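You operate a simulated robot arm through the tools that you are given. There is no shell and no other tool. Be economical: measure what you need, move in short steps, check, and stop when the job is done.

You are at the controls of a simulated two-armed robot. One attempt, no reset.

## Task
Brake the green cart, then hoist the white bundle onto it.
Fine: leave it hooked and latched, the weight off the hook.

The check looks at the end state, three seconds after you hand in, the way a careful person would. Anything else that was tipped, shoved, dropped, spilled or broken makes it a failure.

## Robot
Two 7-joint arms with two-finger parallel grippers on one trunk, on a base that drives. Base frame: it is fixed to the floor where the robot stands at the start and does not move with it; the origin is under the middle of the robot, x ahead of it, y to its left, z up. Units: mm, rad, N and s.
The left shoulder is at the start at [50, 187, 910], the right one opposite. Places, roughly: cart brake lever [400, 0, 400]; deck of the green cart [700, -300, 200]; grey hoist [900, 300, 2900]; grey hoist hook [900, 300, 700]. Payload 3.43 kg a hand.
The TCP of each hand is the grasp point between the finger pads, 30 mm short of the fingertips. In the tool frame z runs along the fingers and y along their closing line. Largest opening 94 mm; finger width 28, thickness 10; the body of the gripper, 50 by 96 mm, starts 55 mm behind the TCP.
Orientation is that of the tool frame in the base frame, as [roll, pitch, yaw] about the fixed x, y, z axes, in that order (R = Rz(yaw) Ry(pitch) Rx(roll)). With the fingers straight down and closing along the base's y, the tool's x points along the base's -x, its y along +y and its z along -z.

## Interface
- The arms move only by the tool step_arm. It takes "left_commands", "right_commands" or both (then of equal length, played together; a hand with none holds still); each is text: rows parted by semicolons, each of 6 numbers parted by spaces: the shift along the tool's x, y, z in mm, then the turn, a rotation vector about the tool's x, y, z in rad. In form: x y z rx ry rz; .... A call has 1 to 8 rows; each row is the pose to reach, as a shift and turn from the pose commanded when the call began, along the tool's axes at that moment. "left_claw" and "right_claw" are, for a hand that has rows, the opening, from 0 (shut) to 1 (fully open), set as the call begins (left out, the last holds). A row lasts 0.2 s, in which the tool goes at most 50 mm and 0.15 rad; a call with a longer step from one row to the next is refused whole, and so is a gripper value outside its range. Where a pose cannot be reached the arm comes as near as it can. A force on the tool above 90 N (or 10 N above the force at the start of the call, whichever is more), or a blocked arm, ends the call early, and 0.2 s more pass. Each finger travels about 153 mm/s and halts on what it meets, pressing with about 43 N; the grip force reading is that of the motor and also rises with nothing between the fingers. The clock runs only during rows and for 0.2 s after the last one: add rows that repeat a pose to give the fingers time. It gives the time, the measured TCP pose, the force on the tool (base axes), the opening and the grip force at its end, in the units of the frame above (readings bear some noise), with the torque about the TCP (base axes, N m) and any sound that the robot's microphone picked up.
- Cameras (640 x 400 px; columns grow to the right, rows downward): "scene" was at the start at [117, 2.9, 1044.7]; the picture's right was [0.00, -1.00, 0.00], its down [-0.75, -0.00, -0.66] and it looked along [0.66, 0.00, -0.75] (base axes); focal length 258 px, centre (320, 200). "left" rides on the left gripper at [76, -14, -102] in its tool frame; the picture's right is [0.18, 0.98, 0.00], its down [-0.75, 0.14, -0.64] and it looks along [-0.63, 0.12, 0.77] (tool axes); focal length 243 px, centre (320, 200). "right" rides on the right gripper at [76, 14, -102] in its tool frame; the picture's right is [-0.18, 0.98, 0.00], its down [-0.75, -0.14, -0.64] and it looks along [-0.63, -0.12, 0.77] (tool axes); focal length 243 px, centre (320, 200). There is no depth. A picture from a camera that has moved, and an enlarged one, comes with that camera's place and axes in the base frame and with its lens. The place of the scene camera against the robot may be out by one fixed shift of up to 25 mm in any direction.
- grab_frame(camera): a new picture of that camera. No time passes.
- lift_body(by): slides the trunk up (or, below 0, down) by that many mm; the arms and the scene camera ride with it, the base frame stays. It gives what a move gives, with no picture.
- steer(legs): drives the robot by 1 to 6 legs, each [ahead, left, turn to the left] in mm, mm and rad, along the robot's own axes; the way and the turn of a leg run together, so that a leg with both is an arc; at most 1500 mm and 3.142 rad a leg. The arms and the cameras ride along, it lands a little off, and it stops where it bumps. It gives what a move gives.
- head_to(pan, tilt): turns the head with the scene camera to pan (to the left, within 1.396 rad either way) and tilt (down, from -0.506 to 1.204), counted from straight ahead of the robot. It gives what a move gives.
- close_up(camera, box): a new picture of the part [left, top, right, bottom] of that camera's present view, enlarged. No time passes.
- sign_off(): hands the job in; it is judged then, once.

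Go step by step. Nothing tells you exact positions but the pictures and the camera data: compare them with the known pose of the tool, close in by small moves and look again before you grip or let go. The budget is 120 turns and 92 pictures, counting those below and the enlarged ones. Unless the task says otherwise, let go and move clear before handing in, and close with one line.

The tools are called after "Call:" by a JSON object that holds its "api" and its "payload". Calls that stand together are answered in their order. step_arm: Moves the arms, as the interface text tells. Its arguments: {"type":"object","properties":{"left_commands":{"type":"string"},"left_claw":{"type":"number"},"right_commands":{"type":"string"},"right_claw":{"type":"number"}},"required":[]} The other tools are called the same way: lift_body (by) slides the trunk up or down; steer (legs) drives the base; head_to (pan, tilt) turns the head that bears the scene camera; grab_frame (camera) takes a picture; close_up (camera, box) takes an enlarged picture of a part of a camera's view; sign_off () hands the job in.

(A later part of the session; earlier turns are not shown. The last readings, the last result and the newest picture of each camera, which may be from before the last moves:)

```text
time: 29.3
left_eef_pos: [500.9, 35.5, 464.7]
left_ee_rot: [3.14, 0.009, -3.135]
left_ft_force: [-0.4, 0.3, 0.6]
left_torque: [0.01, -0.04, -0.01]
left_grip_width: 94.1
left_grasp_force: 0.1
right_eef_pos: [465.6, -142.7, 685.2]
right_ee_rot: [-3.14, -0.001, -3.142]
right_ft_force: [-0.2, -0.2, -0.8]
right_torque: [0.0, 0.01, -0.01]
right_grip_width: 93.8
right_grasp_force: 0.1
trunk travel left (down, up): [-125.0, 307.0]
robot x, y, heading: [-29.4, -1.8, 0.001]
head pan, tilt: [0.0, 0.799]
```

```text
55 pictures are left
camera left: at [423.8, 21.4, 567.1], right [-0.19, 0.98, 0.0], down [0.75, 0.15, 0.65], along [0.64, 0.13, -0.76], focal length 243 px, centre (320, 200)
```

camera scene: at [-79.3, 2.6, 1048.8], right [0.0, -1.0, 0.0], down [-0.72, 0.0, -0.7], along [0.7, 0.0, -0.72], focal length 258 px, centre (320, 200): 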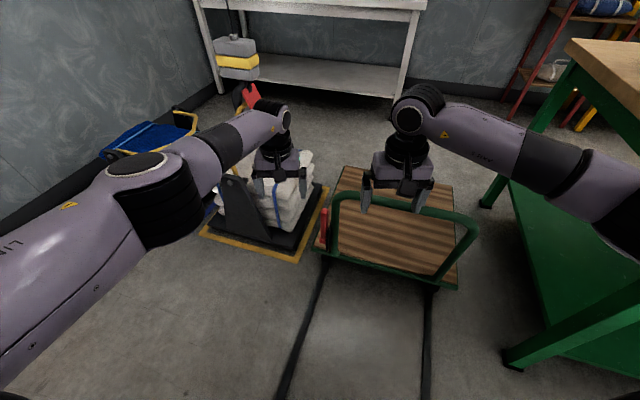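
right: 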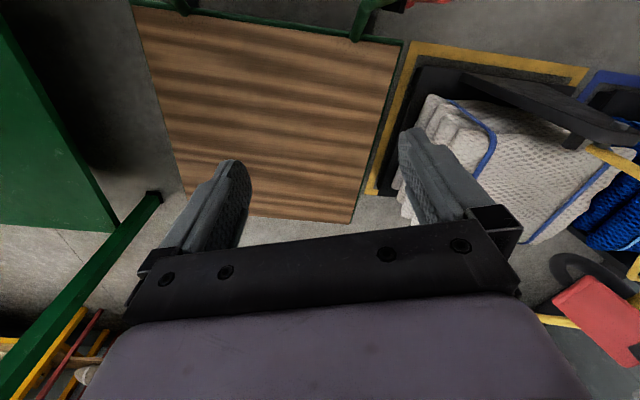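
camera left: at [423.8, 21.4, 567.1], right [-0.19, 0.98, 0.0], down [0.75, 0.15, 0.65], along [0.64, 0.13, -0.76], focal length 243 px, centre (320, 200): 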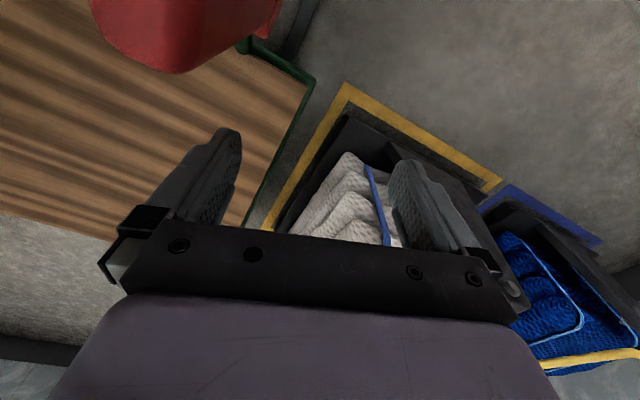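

Call:
{"api": "step_arm", "payload": {"left_commands": "25 0 0 0 0 0; 38 0 0 0 0 0; 45 0 0 0 0 0"}}

Call:
{"api": "step_arm", "payload": {"left_commands": "8 0 0 0 0 0; 16 0 0 0 0 0"}}

Call:
{"api": "close_up", "payload": {"camera": "scene", "box": [250, 170, 410, 300]}}

```text
time: 30.1
left_eef_pos: [456.6, 36.1, 464.9]
left_ee_rot: [3.138, 0.012, -3.133]
left_ft_force: [5.7, 0.3, 0.8]
left_torque: [-0.01, -0.13, 0.26]
left_grip_width: 94.0
left_grasp_force: 0.2
right_eef_pos: [465.7, -144.1, 685.1]
right_ee_rot: [3.14, 0.0, -3.142]
right_ft_force: [-0.2, -0.6, -0.8]
right_torque: [-0.02, -0.02, -0.02]
right_grip_width: 94.0
right_grasp_force: 0.2
trunk travel left (down, up): [-125.0, 307.0]
robot x, y, heading: [-32.3, -1.0, -0.003]
head pan, tilt: [0.0, 0.799]
```

```text
time: 30.7
left_eef_pos: [438.9, 35.5, 464.0]
left_ee_rot: [3.139, 0.009, -3.134]
left_ft_force: [2.3, 0.1, 0.4]
left_torque: [0.0, -0.06, 0.09]
left_grip_width: 93.8
left_grasp_force: 0.0
right_eef_pos: [466.1, -142.8, 684.4]
right_ee_rot: [-3.141, -0.002, 3.141]
right_ft_force: [0.0, -0.8, -0.4]
right_torque: [0.0, 0.0, 0.0]
right_grip_width: 93.9
right_grasp_force: 0.1
trunk travel left (down, up): [-125.0, 307.0]
robot x, y, heading: [-29.4, 1.8, -0.002]
head pan, tilt: [0.0, 0.799]
```

```text
3.08 times, centred on (330, 235) of scene
camera zoom: at [89.0, 2.6, 1048.7], right [0.0, -1.0, 0.0], down [-0.72, 0.0, -0.7], along [0.7, 0.0, -0.72], focal length 796 px, centre (289, 92)
```

zoom: 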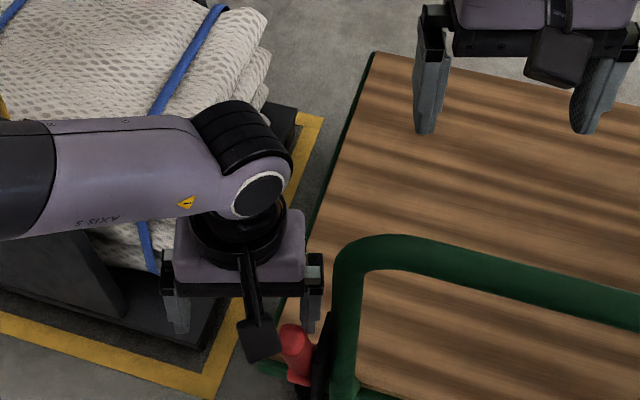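

The lever yields freely toward the robot. I'll continue pulling down along its arc until it stops.

Call:
{"api": "step_arm", "payload": {"left_commands": "12 0 8 0 0 0; 24 0 16 0 0 0; 36 0 26 0 0 0; 46 0 38 0 0 0"}}

Call:
{"api": "close_up", "payload": {"camera": "scene", "box": [250, 170, 410, 300]}}

```text
time: 31.7
left_eef_pos: [398.2, 34.4, 430.9]
left_ee_rot: [-3.139, 0.019, -3.129]
left_ft_force: [7.0, 12.0, 33.3]
left_torque: [-1.67, -0.32, 0.47]
left_grip_width: 87.3
left_grasp_force: 0.1
right_eef_pos: [465.4, -142.1, 686.8]
right_ee_rot: [3.141, 0.002, -3.141]
right_ft_force: [-0.9, -0.5, 0.3]
right_torque: [0.01, 0.0, 0.0]
right_grip_width: 94.0
right_grasp_force: 0.0
trunk travel left (down, up): [-125.0, 307.0]
robot x, y, heading: [-33.3, -0.1, -0.001]
head pan, tilt: [0.0, 0.799]
```

```text
3.08 times, centred on (330, 235) of scene
camera zoom: at [87.4, 3.0, 1049.8], right [0.0, -1.0, 0.0], down [-0.72, 0.0, -0.7], along [0.7, 0.0, -0.72], focal length 796 px, centre (289, 92)
```

zoom: 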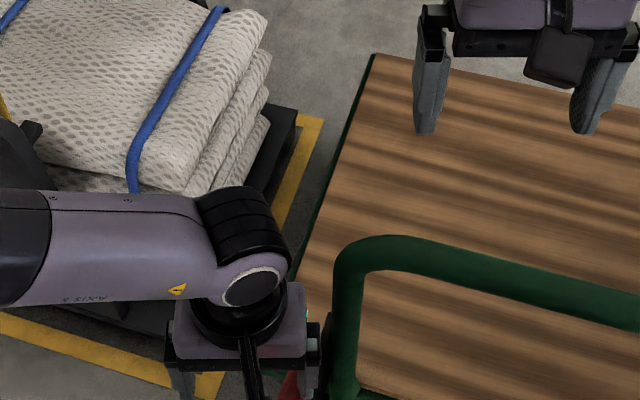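

There's a 33 N vertical reaction now. I'll lift off and look at the lever.

Call:
{"api": "step_arm", "payload": {"left_commands": "0 8 -40 0 0 0; 0 20 -80 0 0 0; 0 60 -120 0 0 0; 20 90 -150 0 0 0"}}

Call:
{"api": "grab_frame", "payload": {"camera": "left"}}

Call:
{"api": "head_to", "payload": {"pan": 0.0, "tilt": 1.0}}

Call:
{"api": "grab_frame", "payload": {"camera": "scene"}}

```text
refused: row 3 steps farther than a row can; nothing moved
```

```text
52 pictures are left
camera left: at [319.9, 20.6, 532.2], right [-0.2, 0.98, -0.01], down [0.74, 0.15, 0.66], along [0.64, 0.12, -0.75], focal length 243 px, centre (320, 200)
```

left: 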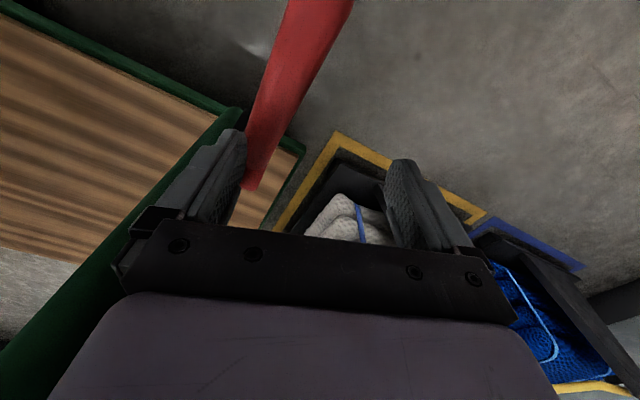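

```text
time: 32.4
left_eef_pos: [398.5, 34.5, 430.3]
left_ee_rot: [-3.141, 0.018, -3.133]
left_ft_force: [7.9, 11.0, 38.1]
left_torque: [-1.87, -0.36, 0.48]
left_grip_width: 87.2
left_grasp_force: 0.0
right_eef_pos: [464.6, -141.3, 686.5]
right_ee_rot: [-3.14, 0.002, 3.141]
right_ft_force: [-0.1, -0.2, 0.1]
right_torque: [0.0, -0.02, 0.05]
right_grip_width: 94.1
right_grasp_force: 0.1
trunk travel left (down, up): [-125.0, 307.0]
robot x, y, heading: [-30.1, 2.8, -0.002]
head pan, tilt: [0.0, 1.0]
```

```text
51 pictures are left
camera scene: at [76.1, 2.9, 1034.2], right [0.0, -1.0, 0.0], down [-0.84, 0.0, -0.54], along [0.54, 0.0, -0.84], focal length 258 px, centre (320, 200)
```

scene: 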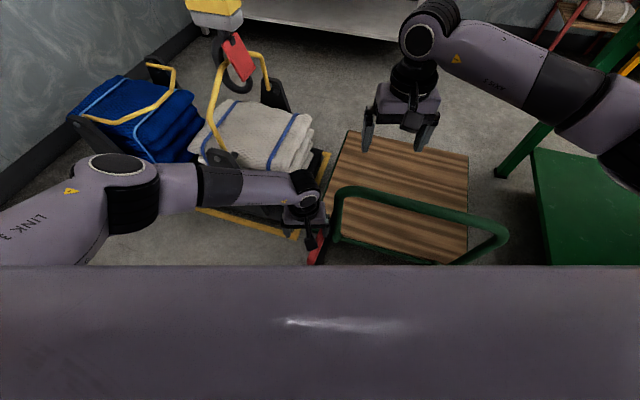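

Call:
{"api": "step_arm", "payload": {"left_commands": "0 8 -40 0 0 0; 0 20 -80 0 0 0; 0 45 -120 0 0 0; 10 75 -150 0 0 0"}}

Call:
{"api": "grab_frame", "payload": {"camera": "left"}}

Call:
{"api": "steer", "payload": {"legs": [[-250, 0, 0]]}}

Call:
{"api": "close_up", "payload": {"camera": "scene", "box": [250, 90, 410, 190]}}

```text
time: 33.4
left_eef_pos: [382.0, 110.7, 576.2]
left_ee_rot: [3.137, 0.009, -3.133]
left_ft_force: [-0.2, 0.2, -0.1]
left_torque: [0.01, 0.01, -0.01]
left_grip_width: 93.8
left_grasp_force: 0.0
right_eef_pos: [466.1, -144.1, 685.1]
right_ee_rot: [3.14, 0.0, 3.142]
right_ft_force: [-0.1, -0.2, -0.7]
right_torque: [0.0, 0.01, -0.01]
right_grip_width: 93.9
right_grasp_force: 0.1
trunk travel left (down, up): [-125.0, 307.0]
robot x, y, heading: [-32.9, -0.1, -0.003]
head pan, tilt: [0.0, 1.0]
```

```text
50 pictures are left
camera left: at [304.8, 95.4, 678.9], right [-0.19, 0.98, 0.0], down [0.75, 0.14, 0.65], along [0.64, 0.12, -0.76], focal length 243 px, centre (320, 200)
```

left: 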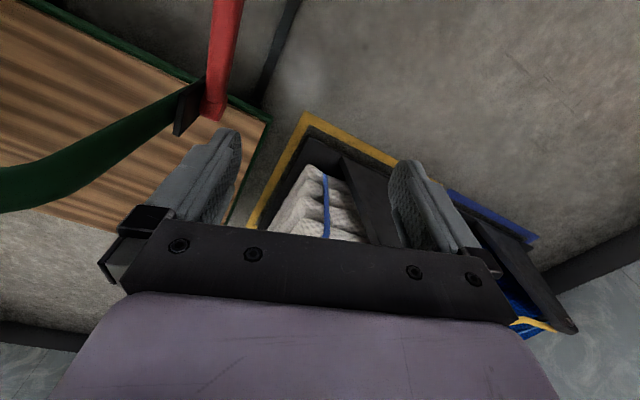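

```text
time: 35.2
left_eef_pos: [133.7, 111.4, 576.1]
left_ee_rot: [3.139, 0.008, -3.13]
left_ft_force: [0.1, 0.2, -0.6]
left_torque: [0.06, 0.0, 0.01]
left_grip_width: 94.0
left_grasp_force: 0.0
right_eef_pos: [218.5, -141.1, 684.7]
right_ee_rot: [-3.141, -0.001, -3.14]
right_ft_force: [0.0, 0.1, -0.3]
right_torque: [-0.01, -0.01, 0.04]
right_grip_width: 93.9
right_grasp_force: 0.1
trunk travel left (down, up): [-125.0, 307.0]
robot x, y, heading: [-281.9, 2.0, 0.001]
head pan, tilt: [0.0, 1.0]
```

```text
4.00 times, centred on (330, 140) of scene
camera zoom: at [-170.4, 3.0, 1033.6], right [0.0, -1.0, 0.0], down [-0.84, 0.0, -0.54], along [0.54, 0.0, -0.84], focal length 1034 px, centre (280, 440)
```

zoom: 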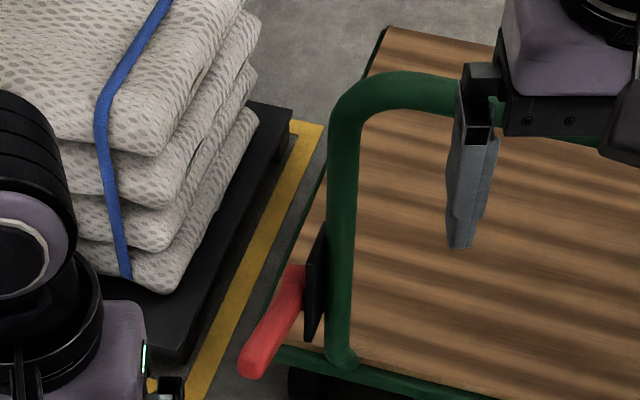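

The lever now lies about 57° toward the robot and stays there. I'll press near its end to check that it's fully home.

Call:
{"api": "steer", "payload": {"legs": [[180, 0, 0]]}}

Call:
{"api": "step_arm", "payload": {"left_commands": "-15 -38 30 0 0 0; -31 -76 60 0 0 0; -31 -76 95 0 0 0; -31 -76 110 0 0 0"}}

Call:
{"api": "step_arm", "payload": {"left_commands": "0 0 10 0 0 0; 0 0 15 0 0 0"}}

Call:
{"api": "grab_frame", "payload": {"camera": "left"}}

```text
time: 36.7
left_eef_pos: [314.2, 112.1, 576.3]
left_ee_rot: [3.14, 0.009, -3.131]
left_ft_force: [0.8, 0.2, 0.0]
left_torque: [-0.02, 0.01, 0.0]
left_grip_width: 94.2
left_grasp_force: 0.1
right_eef_pos: [397.1, -141.9, 685.3]
right_ee_rot: [3.141, -0.001, -3.139]
right_ft_force: [-0.6, 0.2, 0.7]
right_torque: [-0.02, 0.0, 0.01]
right_grip_width: 94.0
right_grasp_force: 0.1
trunk travel left (down, up): [-125.0, 307.0]
robot x, y, heading: [-97.5, -1.3, 0.007]
head pan, tilt: [0.0, 1.0]
```

```text
refused: row 1 steps farther than a row can; nothing moved
```

```text
time: 37.3
left_eef_pos: [313.7, 112.3, 562.0]
left_ee_rot: [3.136, 0.01, -3.132]
left_ft_force: [0.6, 0.8, -0.2]
left_torque: [-0.01, 0.02, -0.02]
left_grip_width: 94.1
left_grasp_force: 0.1
right_eef_pos: [396.3, -140.8, 686.8]
right_ee_rot: [3.141, 0.0, -3.137]
right_ft_force: [-0.9, 0.1, -1.2]
right_torque: [0.0, -0.03, 0.0]
right_grip_width: 93.9
right_grasp_force: 0.1
trunk travel left (down, up): [-125.0, 307.0]
robot x, y, heading: [-98.4, 0.5, 0.007]
head pan, tilt: [0.0, 1.0]
```

```text
48 pictures are left
camera left: at [236.3, 96.9, 664.0], right [-0.19, 0.98, 0.0], down [0.75, 0.15, 0.65], along [0.64, 0.13, -0.76], focal length 243 px, centre (320, 200)
```

left: 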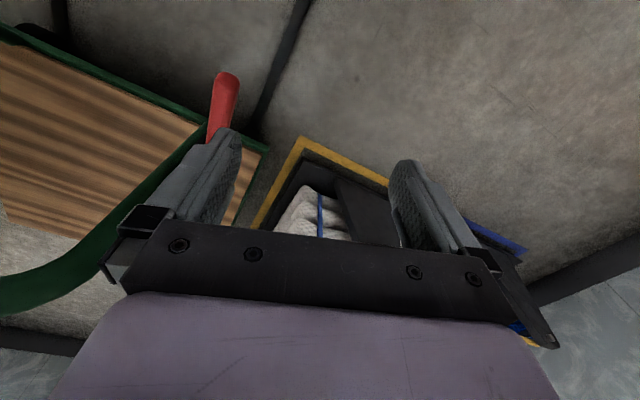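

Call:
{"api": "step_arm", "payload": {"left_commands": "-12 -20 25 0 0 0; -24 -40 50 0 0 0; -31 -53 80 0 0 0; -31 -53 95 0 0 0"}}

Call:
{"api": "step_arm", "payload": {"left_commands": "0 0 10 0 0 0; 0 0 15 0 0 0"}}

Call:
{"api": "grab_frame", "payload": {"camera": "left"}}

```text
time: 38.3
left_eef_pos: [346.1, 59.6, 465.7]
left_ee_rot: [3.141, 0.009, -3.13]
left_ft_force: [-0.3, -0.2, 0.0]
left_torque: [-0.01, 0.0, -0.02]
left_grip_width: 94.3
left_grasp_force: 0.0
right_eef_pos: [397.3, -140.6, 686.2]
right_ee_rot: [3.14, 0.0, -3.139]
right_ft_force: [-0.5, -0.1, 0.8]
right_torque: [-0.01, 0.02, 0.0]
right_grip_width: 93.9
right_grasp_force: 0.0
trunk travel left (down, up): [-125.0, 307.0]
robot x, y, heading: [-102.4, -0.7, 0.007]
head pan, tilt: [0.0, 1.0]
```

```text
time: 38.9
left_eef_pos: [345.4, 59.8, 451.7]
left_ee_rot: [3.137, 0.008, -3.131]
left_ft_force: [-0.1, 0.5, 1.9]
left_torque: [-0.07, 0.03, -0.01]
left_grip_width: 94.0
left_grasp_force: 0.0
right_eef_pos: [397.4, -140.9, 684.9]
right_ee_rot: [3.141, 0.001, -3.137]
right_ft_force: [0.2, -0.5, 0.3]
right_torque: [-0.01, -0.02, 0.02]
right_grip_width: 94.0
right_grasp_force: 0.2
trunk travel left (down, up): [-125.0, 307.0]
robot x, y, heading: [-97.5, -0.6, 0.004]
head pan, tilt: [0.0, 1.0]
```

```text
47 pictures are left
camera left: at [268.8, 45.0, 553.5], right [-0.19, 0.98, 0.0], down [0.75, 0.15, 0.65], along [0.64, 0.13, -0.76], focal length 243 px, centre (320, 200)
```

left: 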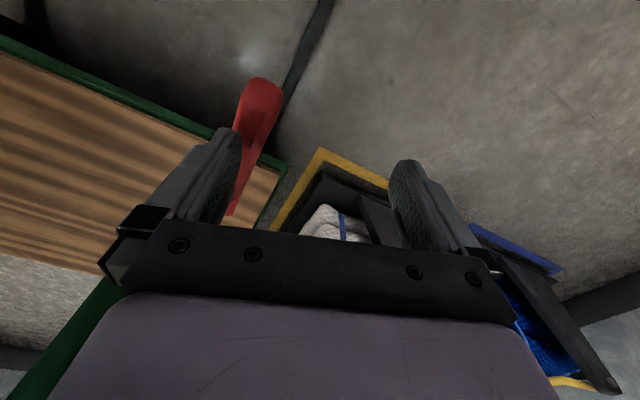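

Call:
{"api": "step_arm", "payload": {"left_commands": "0 0 8 0 0 0; 0 0 12 0 0 0; 0 0 12 0 0 0"}}

Call:
{"api": "step_arm", "payload": {"left_commands": "0 0 12 0 0 0; 0 0 12 0 0 0"}}

```text
time: 39.7
left_eef_pos: [349.8, 56.4, 447.9]
left_ee_rot: [-3.134, 0.025, -3.129]
left_ft_force: [-0.1, 3.7, 54.6]
left_torque: [-2.43, 0.7, -0.12]
left_grip_width: 92.4
left_grasp_force: 0.1
right_eef_pos: [395.3, -142.0, 687.5]
right_ee_rot: [3.141, 0.005, -3.14]
right_ft_force: [0.6, 0.0, -0.2]
right_torque: [-0.01, 0.0, -0.02]
right_grip_width: 94.1
right_grasp_force: 0.1
trunk travel left (down, up): [-125.0, 307.0]
robot x, y, heading: [-98.7, -0.4, -0.0]
head pan, tilt: [0.0, 1.0]
```

```text
time: 40.3
left_eef_pos: [358.5, 53.7, 443.5]
left_ee_rot: [-3.124, 0.041, -3.125]
left_ft_force: [4.7, -3.0, 68.6]
left_torque: [-2.78, 1.01, -0.03]
left_grip_width: 92.6
left_grasp_force: 0.2
right_eef_pos: [393.9, -141.0, 690.4]
right_ee_rot: [3.141, 0.005, -3.139]
right_ft_force: [0.7, 0.2, 1.1]
right_torque: [-0.02, -0.02, -0.02]
right_grip_width: 94.1
right_grasp_force: 0.0
trunk travel left (down, up): [-125.0, 307.0]
robot x, y, heading: [-99.4, -0.3, 0.002]
head pan, tilt: [0.0, 1.0]
```

The lever is firmly at its stop, so the brake is set. Now I raise the left hand and go to inspect hook and bail.

Call:
{"api": "step_arm", "payload": {"left_commands": "0 0 -45 0 0 0; 20 20 -85 0 0 0; 50 40 -115 0 0 0; 80 60 -145 0 0 0; 110 80 -165 0 0 0; 140 100 -175 0 0 0"}}

Call:
{"api": "head_to", "payload": {"pan": 0.3, "tilt": 0.6}}

Call:
{"api": "grab_frame", "payload": {"camera": "scene"}}

Call:
{"api": "close_up", "payload": {"camera": "scene", "box": [270, 70, 370, 170]}}

```text
time: 41.7
left_eef_pos: [203.3, 157.2, 601.8]
left_ee_rot: [3.136, 0.007, -3.131]
left_ft_force: [-0.2, -0.3, 0.0]
left_torque: [0.02, 0.01, -0.03]
left_grip_width: 94.1
left_grasp_force: 0.0
right_eef_pos: [397.3, -141.3, 685.8]
right_ee_rot: [-3.141, 0.0, -3.137]
right_ft_force: [0.6, 0.3, -0.3]
right_torque: [0.01, 0.02, 0.04]
right_grip_width: 94.1
right_grasp_force: 0.0
trunk travel left (down, up): [-125.0, 307.0]
robot x, y, heading: [-101.0, -1.3, 0.001]
head pan, tilt: [0.0, 1.0]
```

```text
time: 42.6
left_eef_pos: [203.8, 156.8, 600.4]
left_ee_rot: [3.14, 0.009, -3.13]
left_ft_force: [0.2, -0.1, -0.4]
left_torque: [0.0, 0.01, -0.02]
left_grip_width: 93.9
left_grasp_force: 0.1
right_eef_pos: [398.0, -141.5, 685.0]
right_ee_rot: [-3.142, 0.0, -3.138]
right_ft_force: [0.1, -0.1, -0.2]
right_torque: [0.04, -0.03, -0.03]
right_grip_width: 94.1
right_grasp_force: 0.0
trunk travel left (down, up): [-125.0, 307.0]
robot x, y, heading: [-97.7, -0.7, 0.005]
head pan, tilt: [0.3, 0.6]
```

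```text
46 pictures are left
camera scene: at [24.1, 29.5, 1065.6], right [0.3, -0.95, 0.0], down [-0.54, -0.17, -0.82], along [0.79, 0.24, -0.57], focal length 258 px, centre (320, 200)
```

scene: 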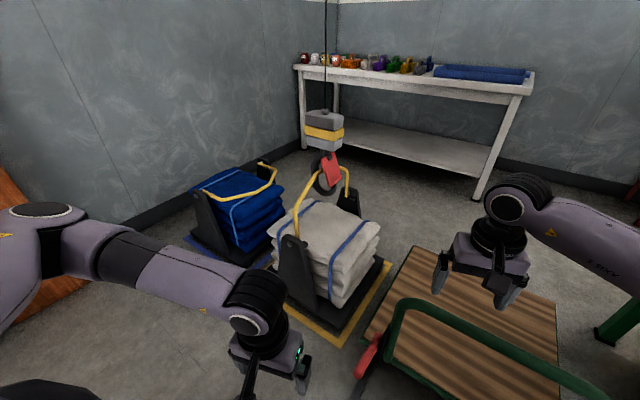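

```text
4.00 times, centred on (320, 120) of scene
camera zoom: at [24.1, 29.5, 1065.6], right [0.3, -0.95, 0.0], down [-0.54, -0.17, -0.82], along [0.79, 0.24, -0.57], focal length 1034 px, centre (320, 520)
```

zoom: 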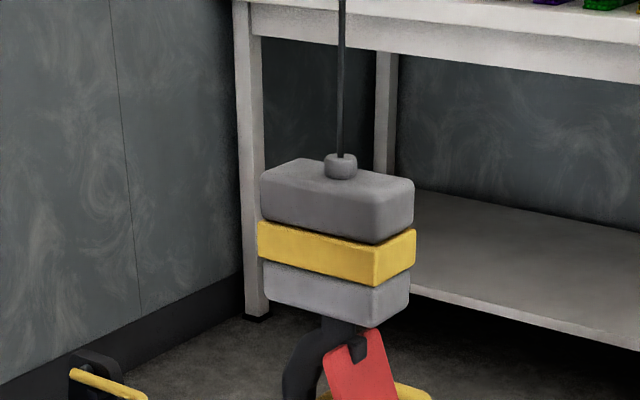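

Call:
{"api": "close_up", "payload": {"camera": "scene", "box": [290, 145, 360, 195]}}

Call:
{"api": "close_up", "payload": {"camera": "scene", "box": [250, 140, 400, 350]}}

```text
8.00 times, centred on (325, 170) of scene
camera zoom: at [24.1, 29.5, 1065.6], right [0.3, -0.95, 0.0], down [-0.54, -0.17, -0.82], along [0.79, 0.24, -0.57], focal length 2068 px, centre (280, 440)
```

zoom: 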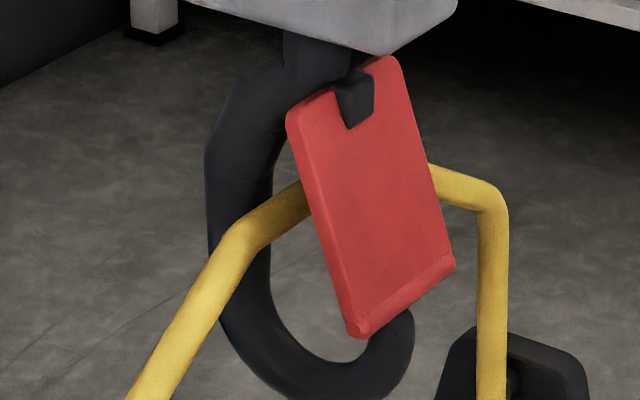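

```text
1.90 times, centred on (325, 245) of scene
camera zoom: at [24.1, 29.5, 1065.6], right [0.3, -0.95, 0.0], down [-0.54, -0.17, -0.82], along [0.79, 0.24, -0.57], focal length 492 px, centre (310, 114)
```

zoom: 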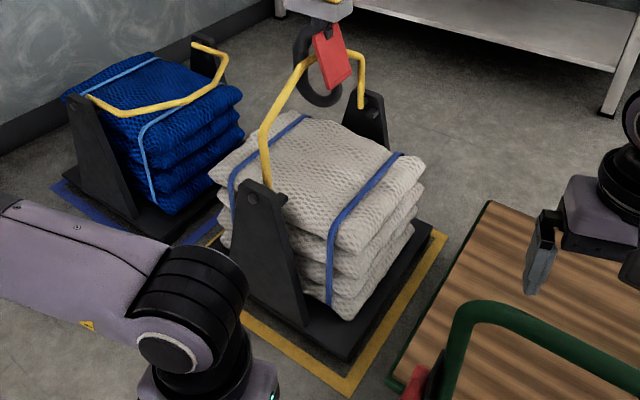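

The hook ring appears to go round the bail bar with the red latch closed. I'll drive left toward the pendant (about (385,1600,1015)), checking hook and latch from the side on the way.

Call:
{"api": "steer", "payload": {"legs": [[0, 1000, 0]]}}

Call:
{"api": "head_to", "payload": {"pan": -0.7, "tilt": 0.4}}

Call:
{"api": "grab_frame", "payload": {"camera": "scene"}}

```text
time: 47.8
left_eef_pos: [203.3, 1153.9, 603.7]
left_ee_rot: [3.135, 0.012, -3.132]
left_ft_force: [1.0, -0.4, 0.5]
left_torque: [-0.02, 0.01, 0.01]
left_grip_width: 94.1
left_grasp_force: 0.0
right_eef_pos: [395.0, 856.0, 684.8]
right_ee_rot: [3.137, 0.003, -3.139]
right_ft_force: [0.2, -0.7, 0.4]
right_torque: [-0.01, 0.04, 0.02]
right_grip_width: 94.0
right_grasp_force: 0.1
trunk travel left (down, up): [-125.0, 307.0]
robot x, y, heading: [-102.0, 999.5, 0.002]
head pan, tilt: [0.3, 0.6]
```

```text
time: 49.1
left_eef_pos: [204.8, 1153.1, 605.0]
left_ee_rot: [3.137, 0.015, -3.132]
left_ft_force: [0.2, 0.5, 1.4]
left_torque: [0.01, -0.01, -0.02]
left_grip_width: 94.3
left_grasp_force: 0.0
right_eef_pos: [395.4, 855.5, 685.2]
right_ee_rot: [3.138, 0.001, -3.138]
right_ft_force: [0.5, 0.2, -0.1]
right_torque: [0.02, 0.01, -0.02]
right_grip_width: 93.9
right_grasp_force: 0.1
trunk travel left (down, up): [-125.0, 307.0]
robot x, y, heading: [-100.6, 996.8, -0.0]
head pan, tilt: [-0.7, 0.4]
```

```text
42 pictures are left
camera scene: at [8.3, 938.5, 1083.8], right [-0.64, -0.77, 0.0], down [-0.3, 0.25, -0.92], along [0.71, -0.59, -0.39], focal length 258 px, centre (320, 200)
```

scene: 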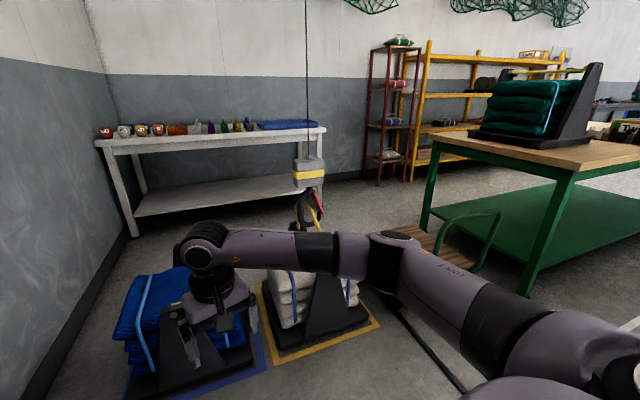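

Call:
{"api": "close_up", "payload": {"camera": "scene", "box": [280, 180, 340, 240]}}

Call:
{"api": "steer", "payload": {"legs": [[190, 140, 0], [0, 0, 0.78]]}}

Call:
{"api": "head_to", "payload": {"pan": 0.5, "tilt": 0.2}}

Call:
{"api": "grab_frame", "payload": {"camera": "scene"}}

```text
6.67 times, centred on (310, 210) of scene
camera zoom: at [8.3, 938.5, 1083.8], right [-0.64, -0.77, 0.0], down [-0.3, 0.25, -0.92], along [0.71, -0.59, -0.39], focal length 1724 px, centre (387, 133)
```

zoom: 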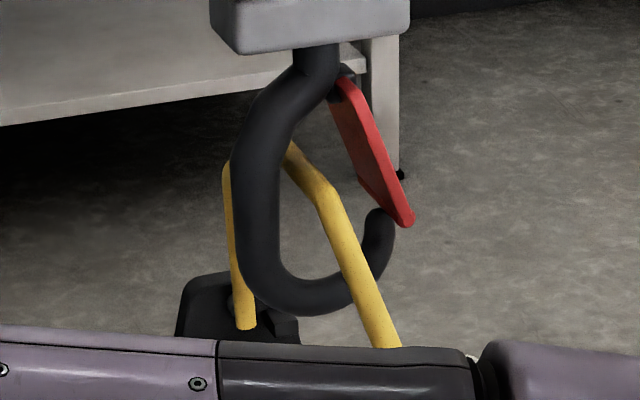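

```text
time: 50.1
left_eef_pos: [201.6, 1154.5, 602.1]
left_ee_rot: [3.125, -0.021, 3.116]
left_ft_force: [0.9, 0.3, 0.1]
left_torque: [0.0, -0.03, 0.0]
left_grip_width: 93.9
left_grasp_force: 0.2
right_eef_pos: [415.9, 868.7, 693.4]
right_ee_rot: [3.122, 0.015, -3.126]
right_ft_force: [0.5, 0.3, -0.4]
right_torque: [0.03, 0.01, 0.01]
right_grip_width: 93.9
right_grasp_force: 0.1
trunk travel left (down, up): [-125.0, 307.0]
robot x, y, heading: [-73.7, 1011.8, 0.007]
head pan, tilt: [-0.7, 0.4]
stopped in leg 1: the robot was blocked; the commanded pose is now the measured one
```

```text
time: 51.5
left_eef_pos: [200.5, 1155.3, 601.4]
left_ee_rot: [3.121, -0.023, 3.116]
left_ft_force: [-0.6, -0.5, 0.2]
left_torque: [-0.01, -0.04, 0.01]
left_grip_width: 94.2
left_grasp_force: 0.0
right_eef_pos: [416.3, 867.4, 693.0]
right_ee_rot: [3.121, 0.022, -3.13]
right_ft_force: [0.6, 0.6, 0.3]
right_torque: [-0.01, 0.02, 0.04]
right_grip_width: 93.9
right_grasp_force: 0.1
trunk travel left (down, up): [-125.0, 307.0]
robot x, y, heading: [-72.2, 1012.2, 0.011]
head pan, tilt: [0.499, 0.201]
```

```text
40 pictures are left
camera scene: at [30.2, 1043.8, 1106.1], right [0.49, -0.87, -0.01], down [-0.15, -0.07, -0.99], along [0.86, 0.48, -0.17], focal length 258 px, centre (320, 200)
```

scene: 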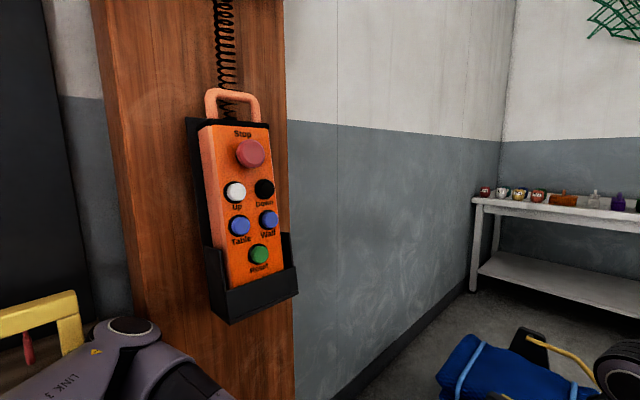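

The bail bar does pass through the hook. The pendant is closer than thought (about (322,1342,1035)) and my left elbow touched the post; I'll back away and then turn toward it.

Call:
{"api": "steer", "payload": {"legs": [[0, -140, 0], [100, 0, 0], [0, 0, 0.785]]}}

Call:
{"api": "head_to", "payload": {"pan": 0.2, "tilt": 0.2}}

Call:
{"api": "grab_frame", "payload": {"camera": "scene"}}

```text
time: 55.6
left_eef_pos: [122.3, 1177.9, 591.0]
left_ee_rot: [-3.14, -0.045, -2.383]
left_ft_force: [0.4, 0.0, 0.8]
left_torque: [-0.02, -0.01, -0.02]
left_grip_width: 93.8
left_grasp_force: 0.1
right_eef_pos: [478.4, 1131.1, 686.0]
right_ee_rot: [-3.141, 0.0, -2.345]
right_ft_force: [1.6, 0.4, 0.4]
right_torque: [-0.02, 0.0, -0.01]
right_grip_width: 94.0
right_grasp_force: 0.2
trunk travel left (down, up): [-125.0, 307.0]
robot x, y, heading: [31.3, 878.0, 0.795]
head pan, tilt: [0.499, 0.201]
```

```text
time: 56.4
left_eef_pos: [121.5, 1178.5, 590.9]
left_ee_rot: [-3.14, -0.046, -2.381]
left_ft_force: [0.7, 1.2, 0.1]
left_torque: [-0.02, 0.01, -0.02]
left_grip_width: 93.9
left_grasp_force: 0.1
right_eef_pos: [478.3, 1129.4, 684.6]
right_ee_rot: [3.142, 0.001, -2.346]
right_ft_force: [0.1, 0.7, 0.2]
right_torque: [-0.01, -0.01, -0.01]
right_grip_width: 94.1
right_grasp_force: 0.1
trunk travel left (down, up): [-125.0, 307.0]
robot x, y, heading: [29.3, 875.4, 0.798]
head pan, tilt: [0.201, 0.201]
```

```text
39 pictures are left
camera scene: at [101.4, 998.3, 1102.4], right [0.84, -0.54, 0.0], down [-0.11, -0.17, -0.98], along [0.53, 0.82, -0.2], focal length 258 px, centre (320, 200)
```

scene: 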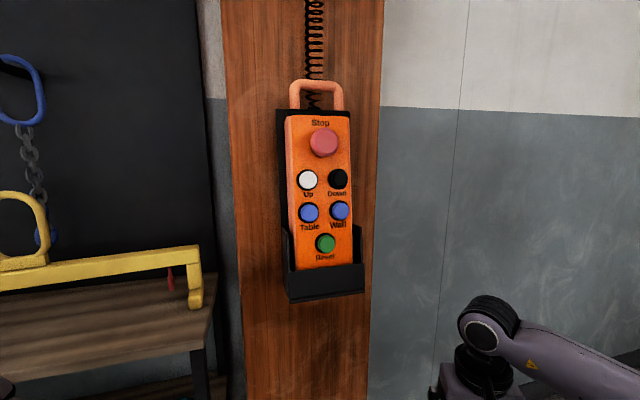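

Pendant triangulates to about (335,1335,1035). I'll raise the left hand and turn its fingers toward the wall, closed.

Call:
{"api": "step_arm", "payload": {"left_commands": "-10 -13 -37 -0.0546 -0.1275 -0.0546; -20 -26 -75 -0.1092 -0.255 -0.1092; -30 -39 -112 -0.1639 -0.3825 -0.1639; -40 -52 -150 -0.2185 -0.51 -0.2185; -50 -65 -187 -0.273 -0.6375 -0.273; -60 -78 -225 -0.3278 -0.765 -0.3278; -70 -91 -262 -0.3824 -0.8925 -0.3824; -80 -104 -300 -0.437 -1.02 -0.437", "left_claw": 0}}

```text
time: 58.2
left_eef_pos: [261.2, 1167.6, 889.3]
left_ee_rot: [2.813, 1.033, -2.095]
left_ft_force: [0.7, 0.0, 0.2]
left_torque: [0.03, 0.01, -0.02]
left_grip_width: 0.1
left_grasp_force: 33.1
right_eef_pos: [478.5, 1131.4, 685.7]
right_ee_rot: [-3.141, 0.001, -2.345]
right_ft_force: [-0.1, 0.3, -0.2]
right_torque: [0.0, -0.01, -0.01]
right_grip_width: 93.9
right_grasp_force: 0.0
trunk travel left (down, up): [-125.0, 307.0]
robot x, y, heading: [30.1, 873.6, 0.792]
head pan, tilt: [0.201, 0.201]
```

Call:
{"api": "step_arm", "payload": {"left_commands": "-34 -1 -1 -0.038 -0.098 -0.045; -67 -3 -3 -0.076 -0.196 -0.089; -101 -4 -4 -0.115 -0.294 -0.134; -134 -6 -5 -0.153 -0.392 -0.178; -168 -7 -6 -0.191 -0.49 -0.223"}}

Call:
{"api": "grab_frame", "payload": {"camera": "scene"}}

Call:
{"api": "grab_frame", "payload": {"camera": "left"}}

```text
time: 59.4
left_eef_pos: [309.7, 1235.5, 1033.7]
left_ee_rot: [-0.209, 1.571, 1.358]
left_ft_force: [0.2, -0.1, -0.1]
left_torque: [0.0, 0.01, 0.02]
left_grip_width: 0.0
left_grasp_force: 32.9
right_eef_pos: [478.2, 1129.4, 685.6]
right_ee_rot: [-3.141, 0.0, -2.346]
right_ft_force: [0.3, -0.2, 0.3]
right_torque: [0.0, 0.01, -0.02]
right_grip_width: 93.7
right_grasp_force: 0.0
trunk travel left (down, up): [-125.0, 307.0]
robot x, y, heading: [28.4, 877.6, 0.791]
head pan, tilt: [0.201, 0.201]
```

```text
38 pictures are left
camera scene: at [101.5, 998.2, 1102.4], right [0.84, -0.54, 0.0], down [-0.11, -0.17, -0.98], along [0.53, 0.82, -0.2], focal length 258 px, centre (320, 200)
```

scene: 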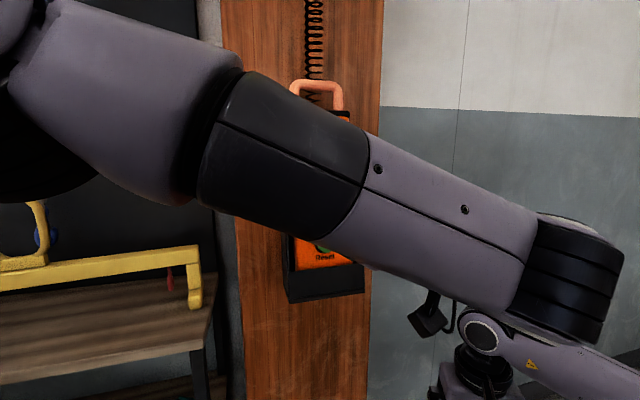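

```text
37 pictures are left
camera left: at [323.1, 1133.0, 958.0], right [-0.98, 0.0, -0.18], down [-0.14, -0.64, 0.75], along [-0.12, 0.77, 0.63], focal length 243 px, centre (320, 200)
```

left: 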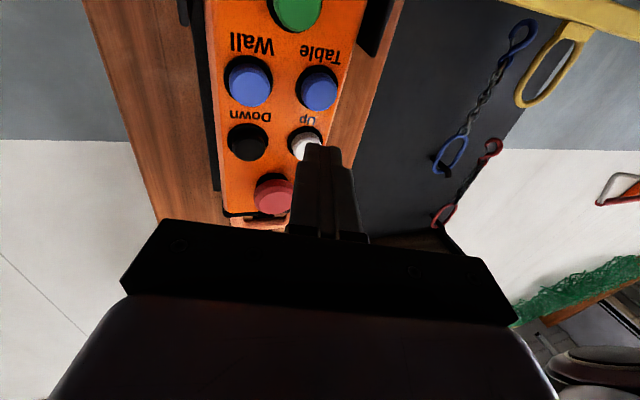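

The wrist camera shows the buttons clearly; Up is at about (318, ~1332, 1056). I'll align with Up and turn the head to the load to check visibility.

Call:
{"api": "step_arm", "payload": {"left_commands": "-11 -4 15 0 0 0; -22 -8 30 0 0 0; -22 -8 40 0 0 0"}}

Call:
{"api": "grab_frame", "payload": {"camera": "left"}}

Call:
{"api": "head_to", "payload": {"pan": -1.35, "tilt": 0.4}}

Call:
{"api": "grab_frame", "payload": {"camera": "scene"}}

```text
time: 60.2
left_eef_pos: [317.7, 1275.1, 1055.3]
left_ee_rot: [-3.14, 1.568, -1.572]
left_ft_force: [1.1, 0.6, -0.1]
left_torque: [0.02, -0.01, 0.0]
left_grip_width: 0.0
left_grasp_force: 33.6
right_eef_pos: [478.3, 1130.1, 684.9]
right_ee_rot: [-3.141, -0.002, -2.346]
right_ft_force: [0.4, -0.3, 0.2]
right_torque: [-0.01, -0.01, -0.01]
right_grip_width: 93.8
right_grasp_force: 0.1
trunk travel left (down, up): [-125.0, 307.0]
robot x, y, heading: [30.2, 870.0, 0.794]
head pan, tilt: [0.201, 0.201]
```

```text
36 pictures are left
camera left: at [331.6, 1173.5, 980.0], right [-0.98, 0.0, -0.18], down [-0.14, -0.64, 0.76], along [-0.12, 0.77, 0.63], focal length 243 px, centre (320, 200)
```

left: 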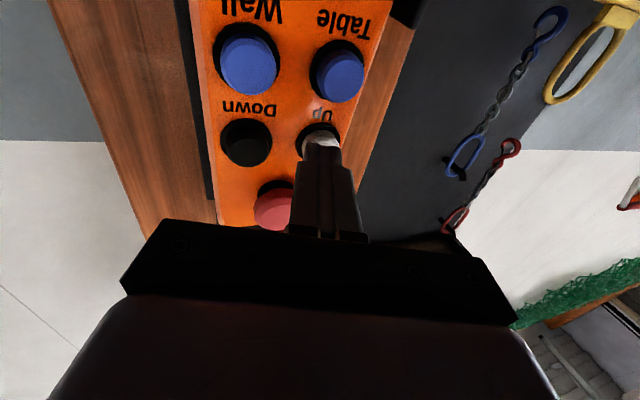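

```text
time: 61.8
left_eef_pos: [317.8, 1275.1, 1055.2]
left_ee_rot: [-3.057, 1.57, -1.487]
left_ft_force: [0.1, -1.4, 0.5]
left_torque: [0.03, 0.03, 0.01]
left_grip_width: 0.0
left_grasp_force: 33.2
right_eef_pos: [477.9, 1129.8, 686.1]
right_ee_rot: [3.141, 0.001, -2.346]
right_ft_force: [0.1, -0.1, 1.0]
right_torque: [0.01, 0.0, 0.0]
right_grip_width: 93.9
right_grasp_force: 0.0
trunk travel left (down, up): [-125.0, 307.0]
robot x, y, heading: [28.3, 871.6, 0.79]
head pan, tilt: [-1.349, 0.4]
```

```text
35 pictures are left
camera scene: at [129.5, 871.4, 1083.9], right [-0.53, -0.85, 0.0], down [-0.33, 0.2, -0.92], along [0.78, -0.48, -0.39], focal length 258 px, centre (320, 200)
```

scene: 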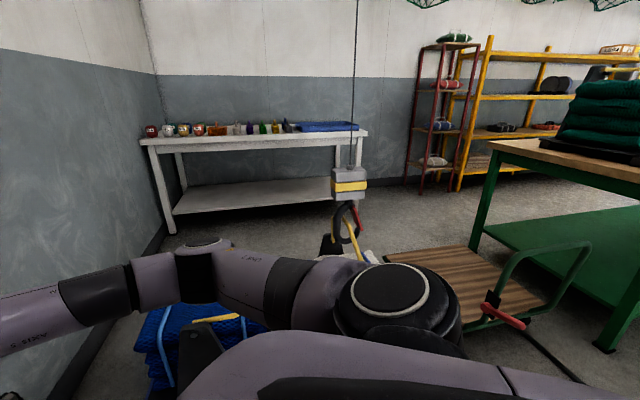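

Call:
{"api": "step_arm", "payload": {"left_commands": "0 0 8 0 0 0; 0 0 14 0 0 0; 0 0 18 0 0 0; 0 0 20 0 0 0"}}

```text
time: 62.8
left_eef_pos: [318.5, 1295.4, 1054.3]
left_ee_rot: [2.905, 1.568, -1.812]
left_ft_force: [1.9, -3.4, -0.3]
left_torque: [0.01, 0.04, -0.09]
left_grip_width: 0.1
left_grasp_force: 33.0
right_eef_pos: [479.1, 1128.9, 685.2]
right_ee_rot: [-3.141, 0.0, -2.346]
right_ft_force: [0.0, -0.4, -0.2]
right_torque: [-0.01, -0.02, -0.05]
right_grip_width: 94.3
right_grasp_force: 0.1
trunk travel left (down, up): [-125.0, 307.0]
robot x, y, heading: [29.1, 877.7, 0.791]
head pan, tilt: [-1.349, 0.4]
```

Light contact with Up (3.4 N). I press a bit deeper and hold briefly.

Call:
{"api": "step_arm", "payload": {"left_commands": "0 0 4 0 0 0; 0 0 6 0 0 0; 0 0 6 0 0 0; 0 0 6 0 0 0"}}

Call:
{"api": "close_up", "payload": {"camera": "scene", "box": [280, 150, 440, 290]}}

```text
time: 63.8
left_eef_pos: [319.6, 1298.0, 1054.0]
left_ee_rot: [1.979, 1.567, -2.741]
left_ft_force: [-1.6, -30.5, -11.0]
left_torque: [-0.32, 0.09, -0.09]
left_grip_width: 0.0
left_grasp_force: 32.8
right_eef_pos: [479.2, 1129.0, 685.9]
right_ee_rot: [3.139, 0.0, -2.347]
right_ft_force: [0.7, 0.4, 1.0]
right_torque: [-0.01, 0.05, 0.0]
right_grip_width: 93.8
right_grasp_force: 0.0
trunk travel left (down, up): [-125.0, 307.0]
robot x, y, heading: [30.5, 872.8, 0.793]
head pan, tilt: [-1.349, 0.4]
```

```text
2.86 times, centred on (360, 220) of scene
camera zoom: at [129.6, 868.7, 1083.7], right [-0.53, -0.85, 0.0], down [-0.33, 0.21, -0.92], along [0.78, -0.48, -0.39], focal length 739 px, centre (206, 143)
```

zoom: 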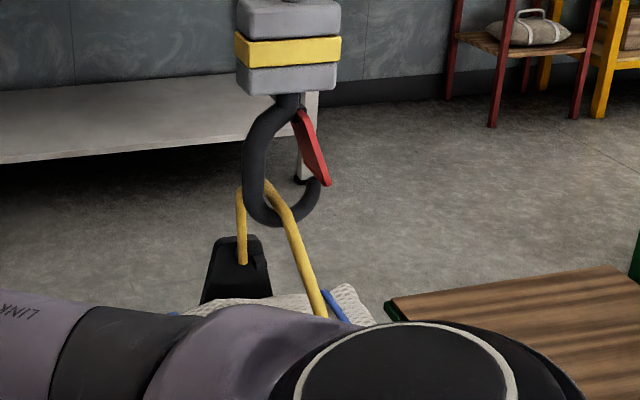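

The hoist runs: the hook has come up to the bail. I release and check the panel lamps before lifting.

Call:
{"api": "step_arm", "payload": {"left_commands": "0 0 -12 0 0 0"}}

Call:
{"api": "head_to", "payload": {"pan": 0.2, "tilt": -0.2}}

Call:
{"api": "grab_frame", "payload": {"camera": "scene"}}

```text
time: 64.2
left_eef_pos: [316.6, 1293.2, 1058.8]
left_ee_rot: [-1.413, 1.564, 0.16]
left_ft_force: [-0.1, 0.2, 0.7]
left_torque: [0.01, 0.02, -0.02]
left_grip_width: 0.0
left_grasp_force: 32.3
right_eef_pos: [478.0, 1131.3, 685.8]
right_ee_rot: [3.141, 0.001, -2.342]
right_ft_force: [0.0, -0.5, 0.6]
right_torque: [0.01, -0.02, 0.02]
right_grip_width: 94.2
right_grasp_force: 0.0
trunk travel left (down, up): [-125.0, 307.0]
robot x, y, heading: [29.5, 875.0, 0.794]
head pan, tilt: [-1.349, 0.4]
```

```text
time: 65.9
left_eef_pos: [317.0, 1290.0, 1055.5]
left_ee_rot: [-3.077, 1.569, -1.51]
left_ft_force: [-0.4, 0.0, -0.9]
left_torque: [-0.02, -0.02, -0.05]
left_grip_width: 0.0
left_grasp_force: 33.2
right_eef_pos: [478.6, 1128.7, 685.1]
right_ee_rot: [3.141, 0.0, -2.345]
right_ft_force: [-0.8, -0.5, 0.3]
right_torque: [0.04, -0.02, 0.0]
right_grip_width: 94.0
right_grasp_force: 0.0
trunk travel left (down, up): [-125.0, 307.0]
robot x, y, heading: [30.8, 872.1, 0.796]
head pan, tilt: [0.201, -0.201]
```

```text
33 pictures are left
camera scene: at [96.1, 989.9, 1138.3], right [0.84, -0.55, 0.0], down [0.11, 0.17, -0.98], along [0.53, 0.82, 0.2], focal length 258 px, centre (320, 200)
```

scene: 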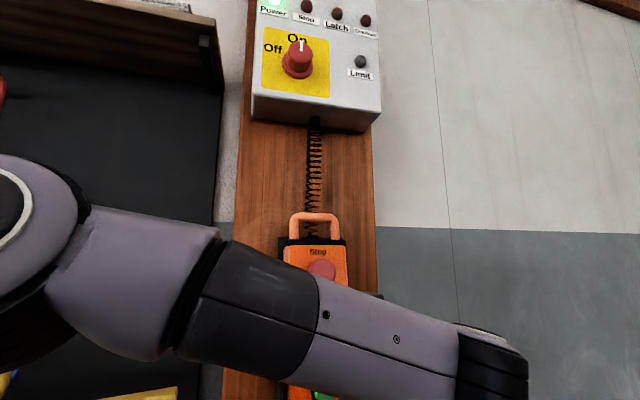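

Only Power is lit, no latch or overload lamp. Back to the load and hold Up in short bursts.

Call:
{"api": "head_to", "payload": {"pan": -1.35, "tilt": 0.4}}

Call:
{"api": "step_arm", "payload": {"left_commands": "0 0 6 0 0 0; 0 0 11 0 0 0; 0 0 11 0 0 0; 0 0 11 0 0 0; 0 0 11 0 0 0; 0 0 11 0 0 0; 0 0 -2 0 0 0"}}

Call:
{"api": "grab_frame", "payload": {"camera": "scene"}}

```text
time: 67.5
left_eef_pos: [317.9, 1288.9, 1055.6]
left_ee_rot: [-3.03, 1.567, -1.463]
left_ft_force: [0.1, -0.1, -0.4]
left_torque: [0.0, -0.03, -0.03]
left_grip_width: 0.1
left_grasp_force: 33.2
right_eef_pos: [478.5, 1130.4, 684.9]
right_ee_rot: [3.141, 0.0, -2.345]
right_ft_force: [0.2, 0.4, 0.5]
right_torque: [-0.06, -0.01, -0.02]
right_grip_width: 94.0
right_grasp_force: 0.1
trunk travel left (down, up): [-125.0, 307.0]
robot x, y, heading: [28.1, 877.4, 0.789]
head pan, tilt: [-1.349, 0.4]
```

```text
time: 69.1
left_eef_pos: [315.9, 1289.0, 1055.6]
left_ee_rot: [-1.595, 1.566, -0.021]
left_ft_force: [0.4, -0.7, -0.2]
left_torque: [-0.02, 0.0, -0.02]
left_grip_width: 0.1
left_grasp_force: 33.0
right_eef_pos: [476.9, 1130.4, 685.7]
right_ee_rot: [3.141, 0.0, -2.344]
right_ft_force: [0.1, -1.1, 0.0]
right_torque: [-0.01, 0.01, 0.01]
right_grip_width: 94.0
right_grasp_force: 0.1
trunk travel left (down, up): [-125.0, 307.0]
robot x, y, heading: [29.1, 877.9, 0.798]
head pan, tilt: [-1.349, 0.4]
```

```text
32 pictures are left
camera scene: at [129.4, 871.6, 1084.0], right [-0.53, -0.85, 0.0], down [-0.33, 0.2, -0.92], along [0.78, -0.48, -0.39], focal length 258 px, centre (320, 200)
```

scene: 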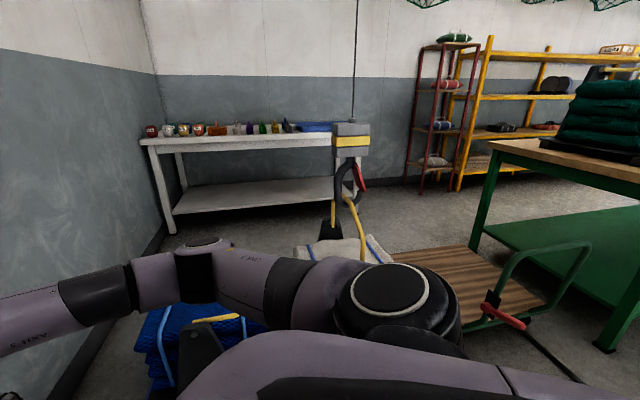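

The load is coming up cleanly. Another Up burst.

Call:
{"api": "step_arm", "payload": {"left_commands": "0 0 6 0 0 0; 0 0 11 0 0 0; 0 0 11 0 0 0; 0 0 11 0 0 0; 0 0 11 0 0 0; 0 0 11 0 0 0; 0 0 11 0 0 0; 0 0 -2 0 0 0"}}

Call:
{"api": "grab_frame", "payload": {"camera": "scene"}}

```text
time: 70.9
left_eef_pos: [317.2, 1286.4, 1054.4]
left_ee_rot: [-2.522, 1.568, -0.952]
left_ft_force: [0.3, -0.5, 0.1]
left_torque: [-0.01, -0.03, 0.02]
left_grip_width: 0.0
left_grasp_force: 33.1
right_eef_pos: [478.0, 1129.8, 685.5]
right_ee_rot: [3.141, 0.0, -2.347]
right_ft_force: [-0.6, 0.7, 0.5]
right_torque: [-0.01, 0.01, -0.02]
right_grip_width: 93.7
right_grasp_force: 0.1
trunk travel left (down, up): [-125.0, 307.0]
robot x, y, heading: [29.1, 873.1, 0.793]
head pan, tilt: [-1.349, 0.4]
```

```text
31 pictures are left
camera scene: at [129.5, 871.4, 1083.9], right [-0.53, -0.85, 0.0], down [-0.33, 0.2, -0.92], along [0.78, -0.49, -0.39], focal length 258 px, centre (320, 200)
```

scene: 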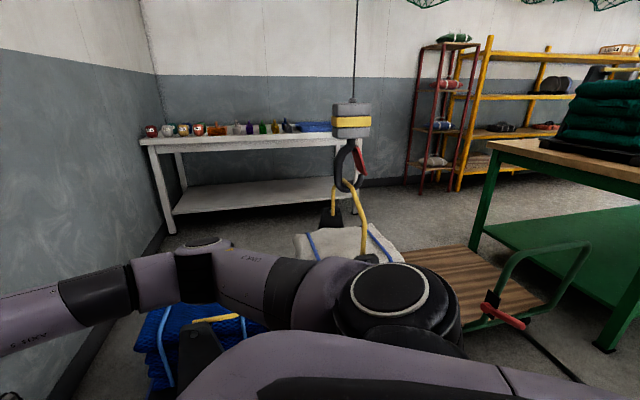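

Call:
{"api": "step_arm", "payload": {"left_commands": "0 0 8 0 0 0; 0 0 13 0 0 0; 0 0 13 0 0 0; 0 0 13 0 0 0; 0 0 13 0 0 0; 0 0 13 0 0 0; 0 0 13 0 0 0; 0 0 13 0 0 0"}}

Call:
{"api": "grab_frame", "payload": {"camera": "scene"}}

```text
time: 72.7
left_eef_pos: [318.2, 1297.4, 1054.6]
left_ee_rot: [2.985, 1.57, -1.732]
left_ft_force: [2.0, -6.6, -1.7]
left_torque: [-0.04, -0.01, -0.1]
left_grip_width: 0.0
left_grasp_force: 33.1
right_eef_pos: [478.4, 1129.5, 684.1]
right_ee_rot: [3.141, 0.0, -2.347]
right_ft_force: [-0.7, -0.5, 0.1]
right_torque: [0.05, 0.0, 0.03]
right_grip_width: 94.0
right_grasp_force: 0.0
trunk travel left (down, up): [-125.0, 307.0]
robot x, y, heading: [28.0, 870.0, 0.789]
head pan, tilt: [-1.349, 0.4]
```

```text
30 pictures are left
camera scene: at [129.7, 870.8, 1083.8], right [-0.53, -0.85, 0.0], down [-0.33, 0.21, -0.92], along [0.78, -0.49, -0.39], focal length 258 px, centre (320, 200)
```

scene: 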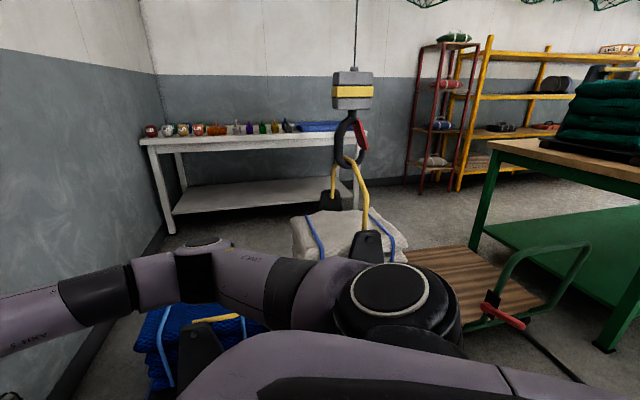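

Call:
{"api": "step_arm", "payload": {"left_commands": "0 0 1 0 0 0; 0 0 1 0 0 0; 0 0 1 0 0 0; 0 0 1 0 0 0; 0 0 -12 0 0 0"}}

Call:
{"api": "grab_frame", "payload": {"camera": "scene"}}

Call:
{"api": "grab_frame", "payload": {"camera": "left"}}

```text
time: 73.9
left_eef_pos: [316.8, 1287.2, 1055.7]
left_ee_rot: [-2.272, 1.568, -0.699]
left_ft_force: [0.3, -0.1, -0.2]
left_torque: [0.0, 0.0, 0.02]
left_grip_width: 0.0
left_grasp_force: 32.7
right_eef_pos: [478.1, 1130.2, 685.7]
right_ee_rot: [-3.141, 0.0, -2.345]
right_ft_force: [0.3, 1.3, 0.5]
right_torque: [0.0, -0.02, 0.0]
right_grip_width: 93.8
right_grasp_force: 0.0
trunk travel left (down, up): [-125.0, 307.0]
robot x, y, heading: [27.4, 875.0, 0.793]
head pan, tilt: [-1.349, 0.4]
```

```text
29 pictures are left
camera scene: at [129.5, 871.5, 1083.9], right [-0.53, -0.85, 0.0], down [-0.33, 0.2, -0.92], along [0.78, -0.49, -0.39], focal length 258 px, centre (320, 200)
```

scene: 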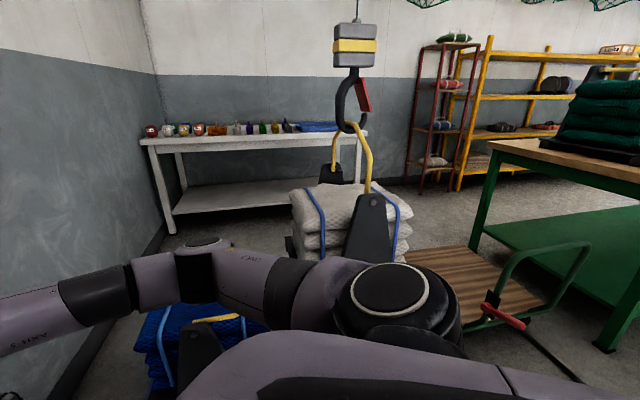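

```text
28 pictures are left
camera left: at [331.0, 1185.5, 979.9], right [-0.98, 0.0, -0.19], down [-0.14, -0.64, 0.75], along [-0.12, 0.77, 0.63], focal length 243 px, centre (320, 200)
```

left: 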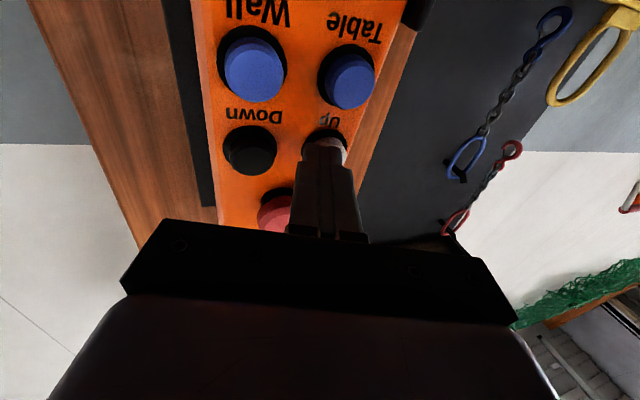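

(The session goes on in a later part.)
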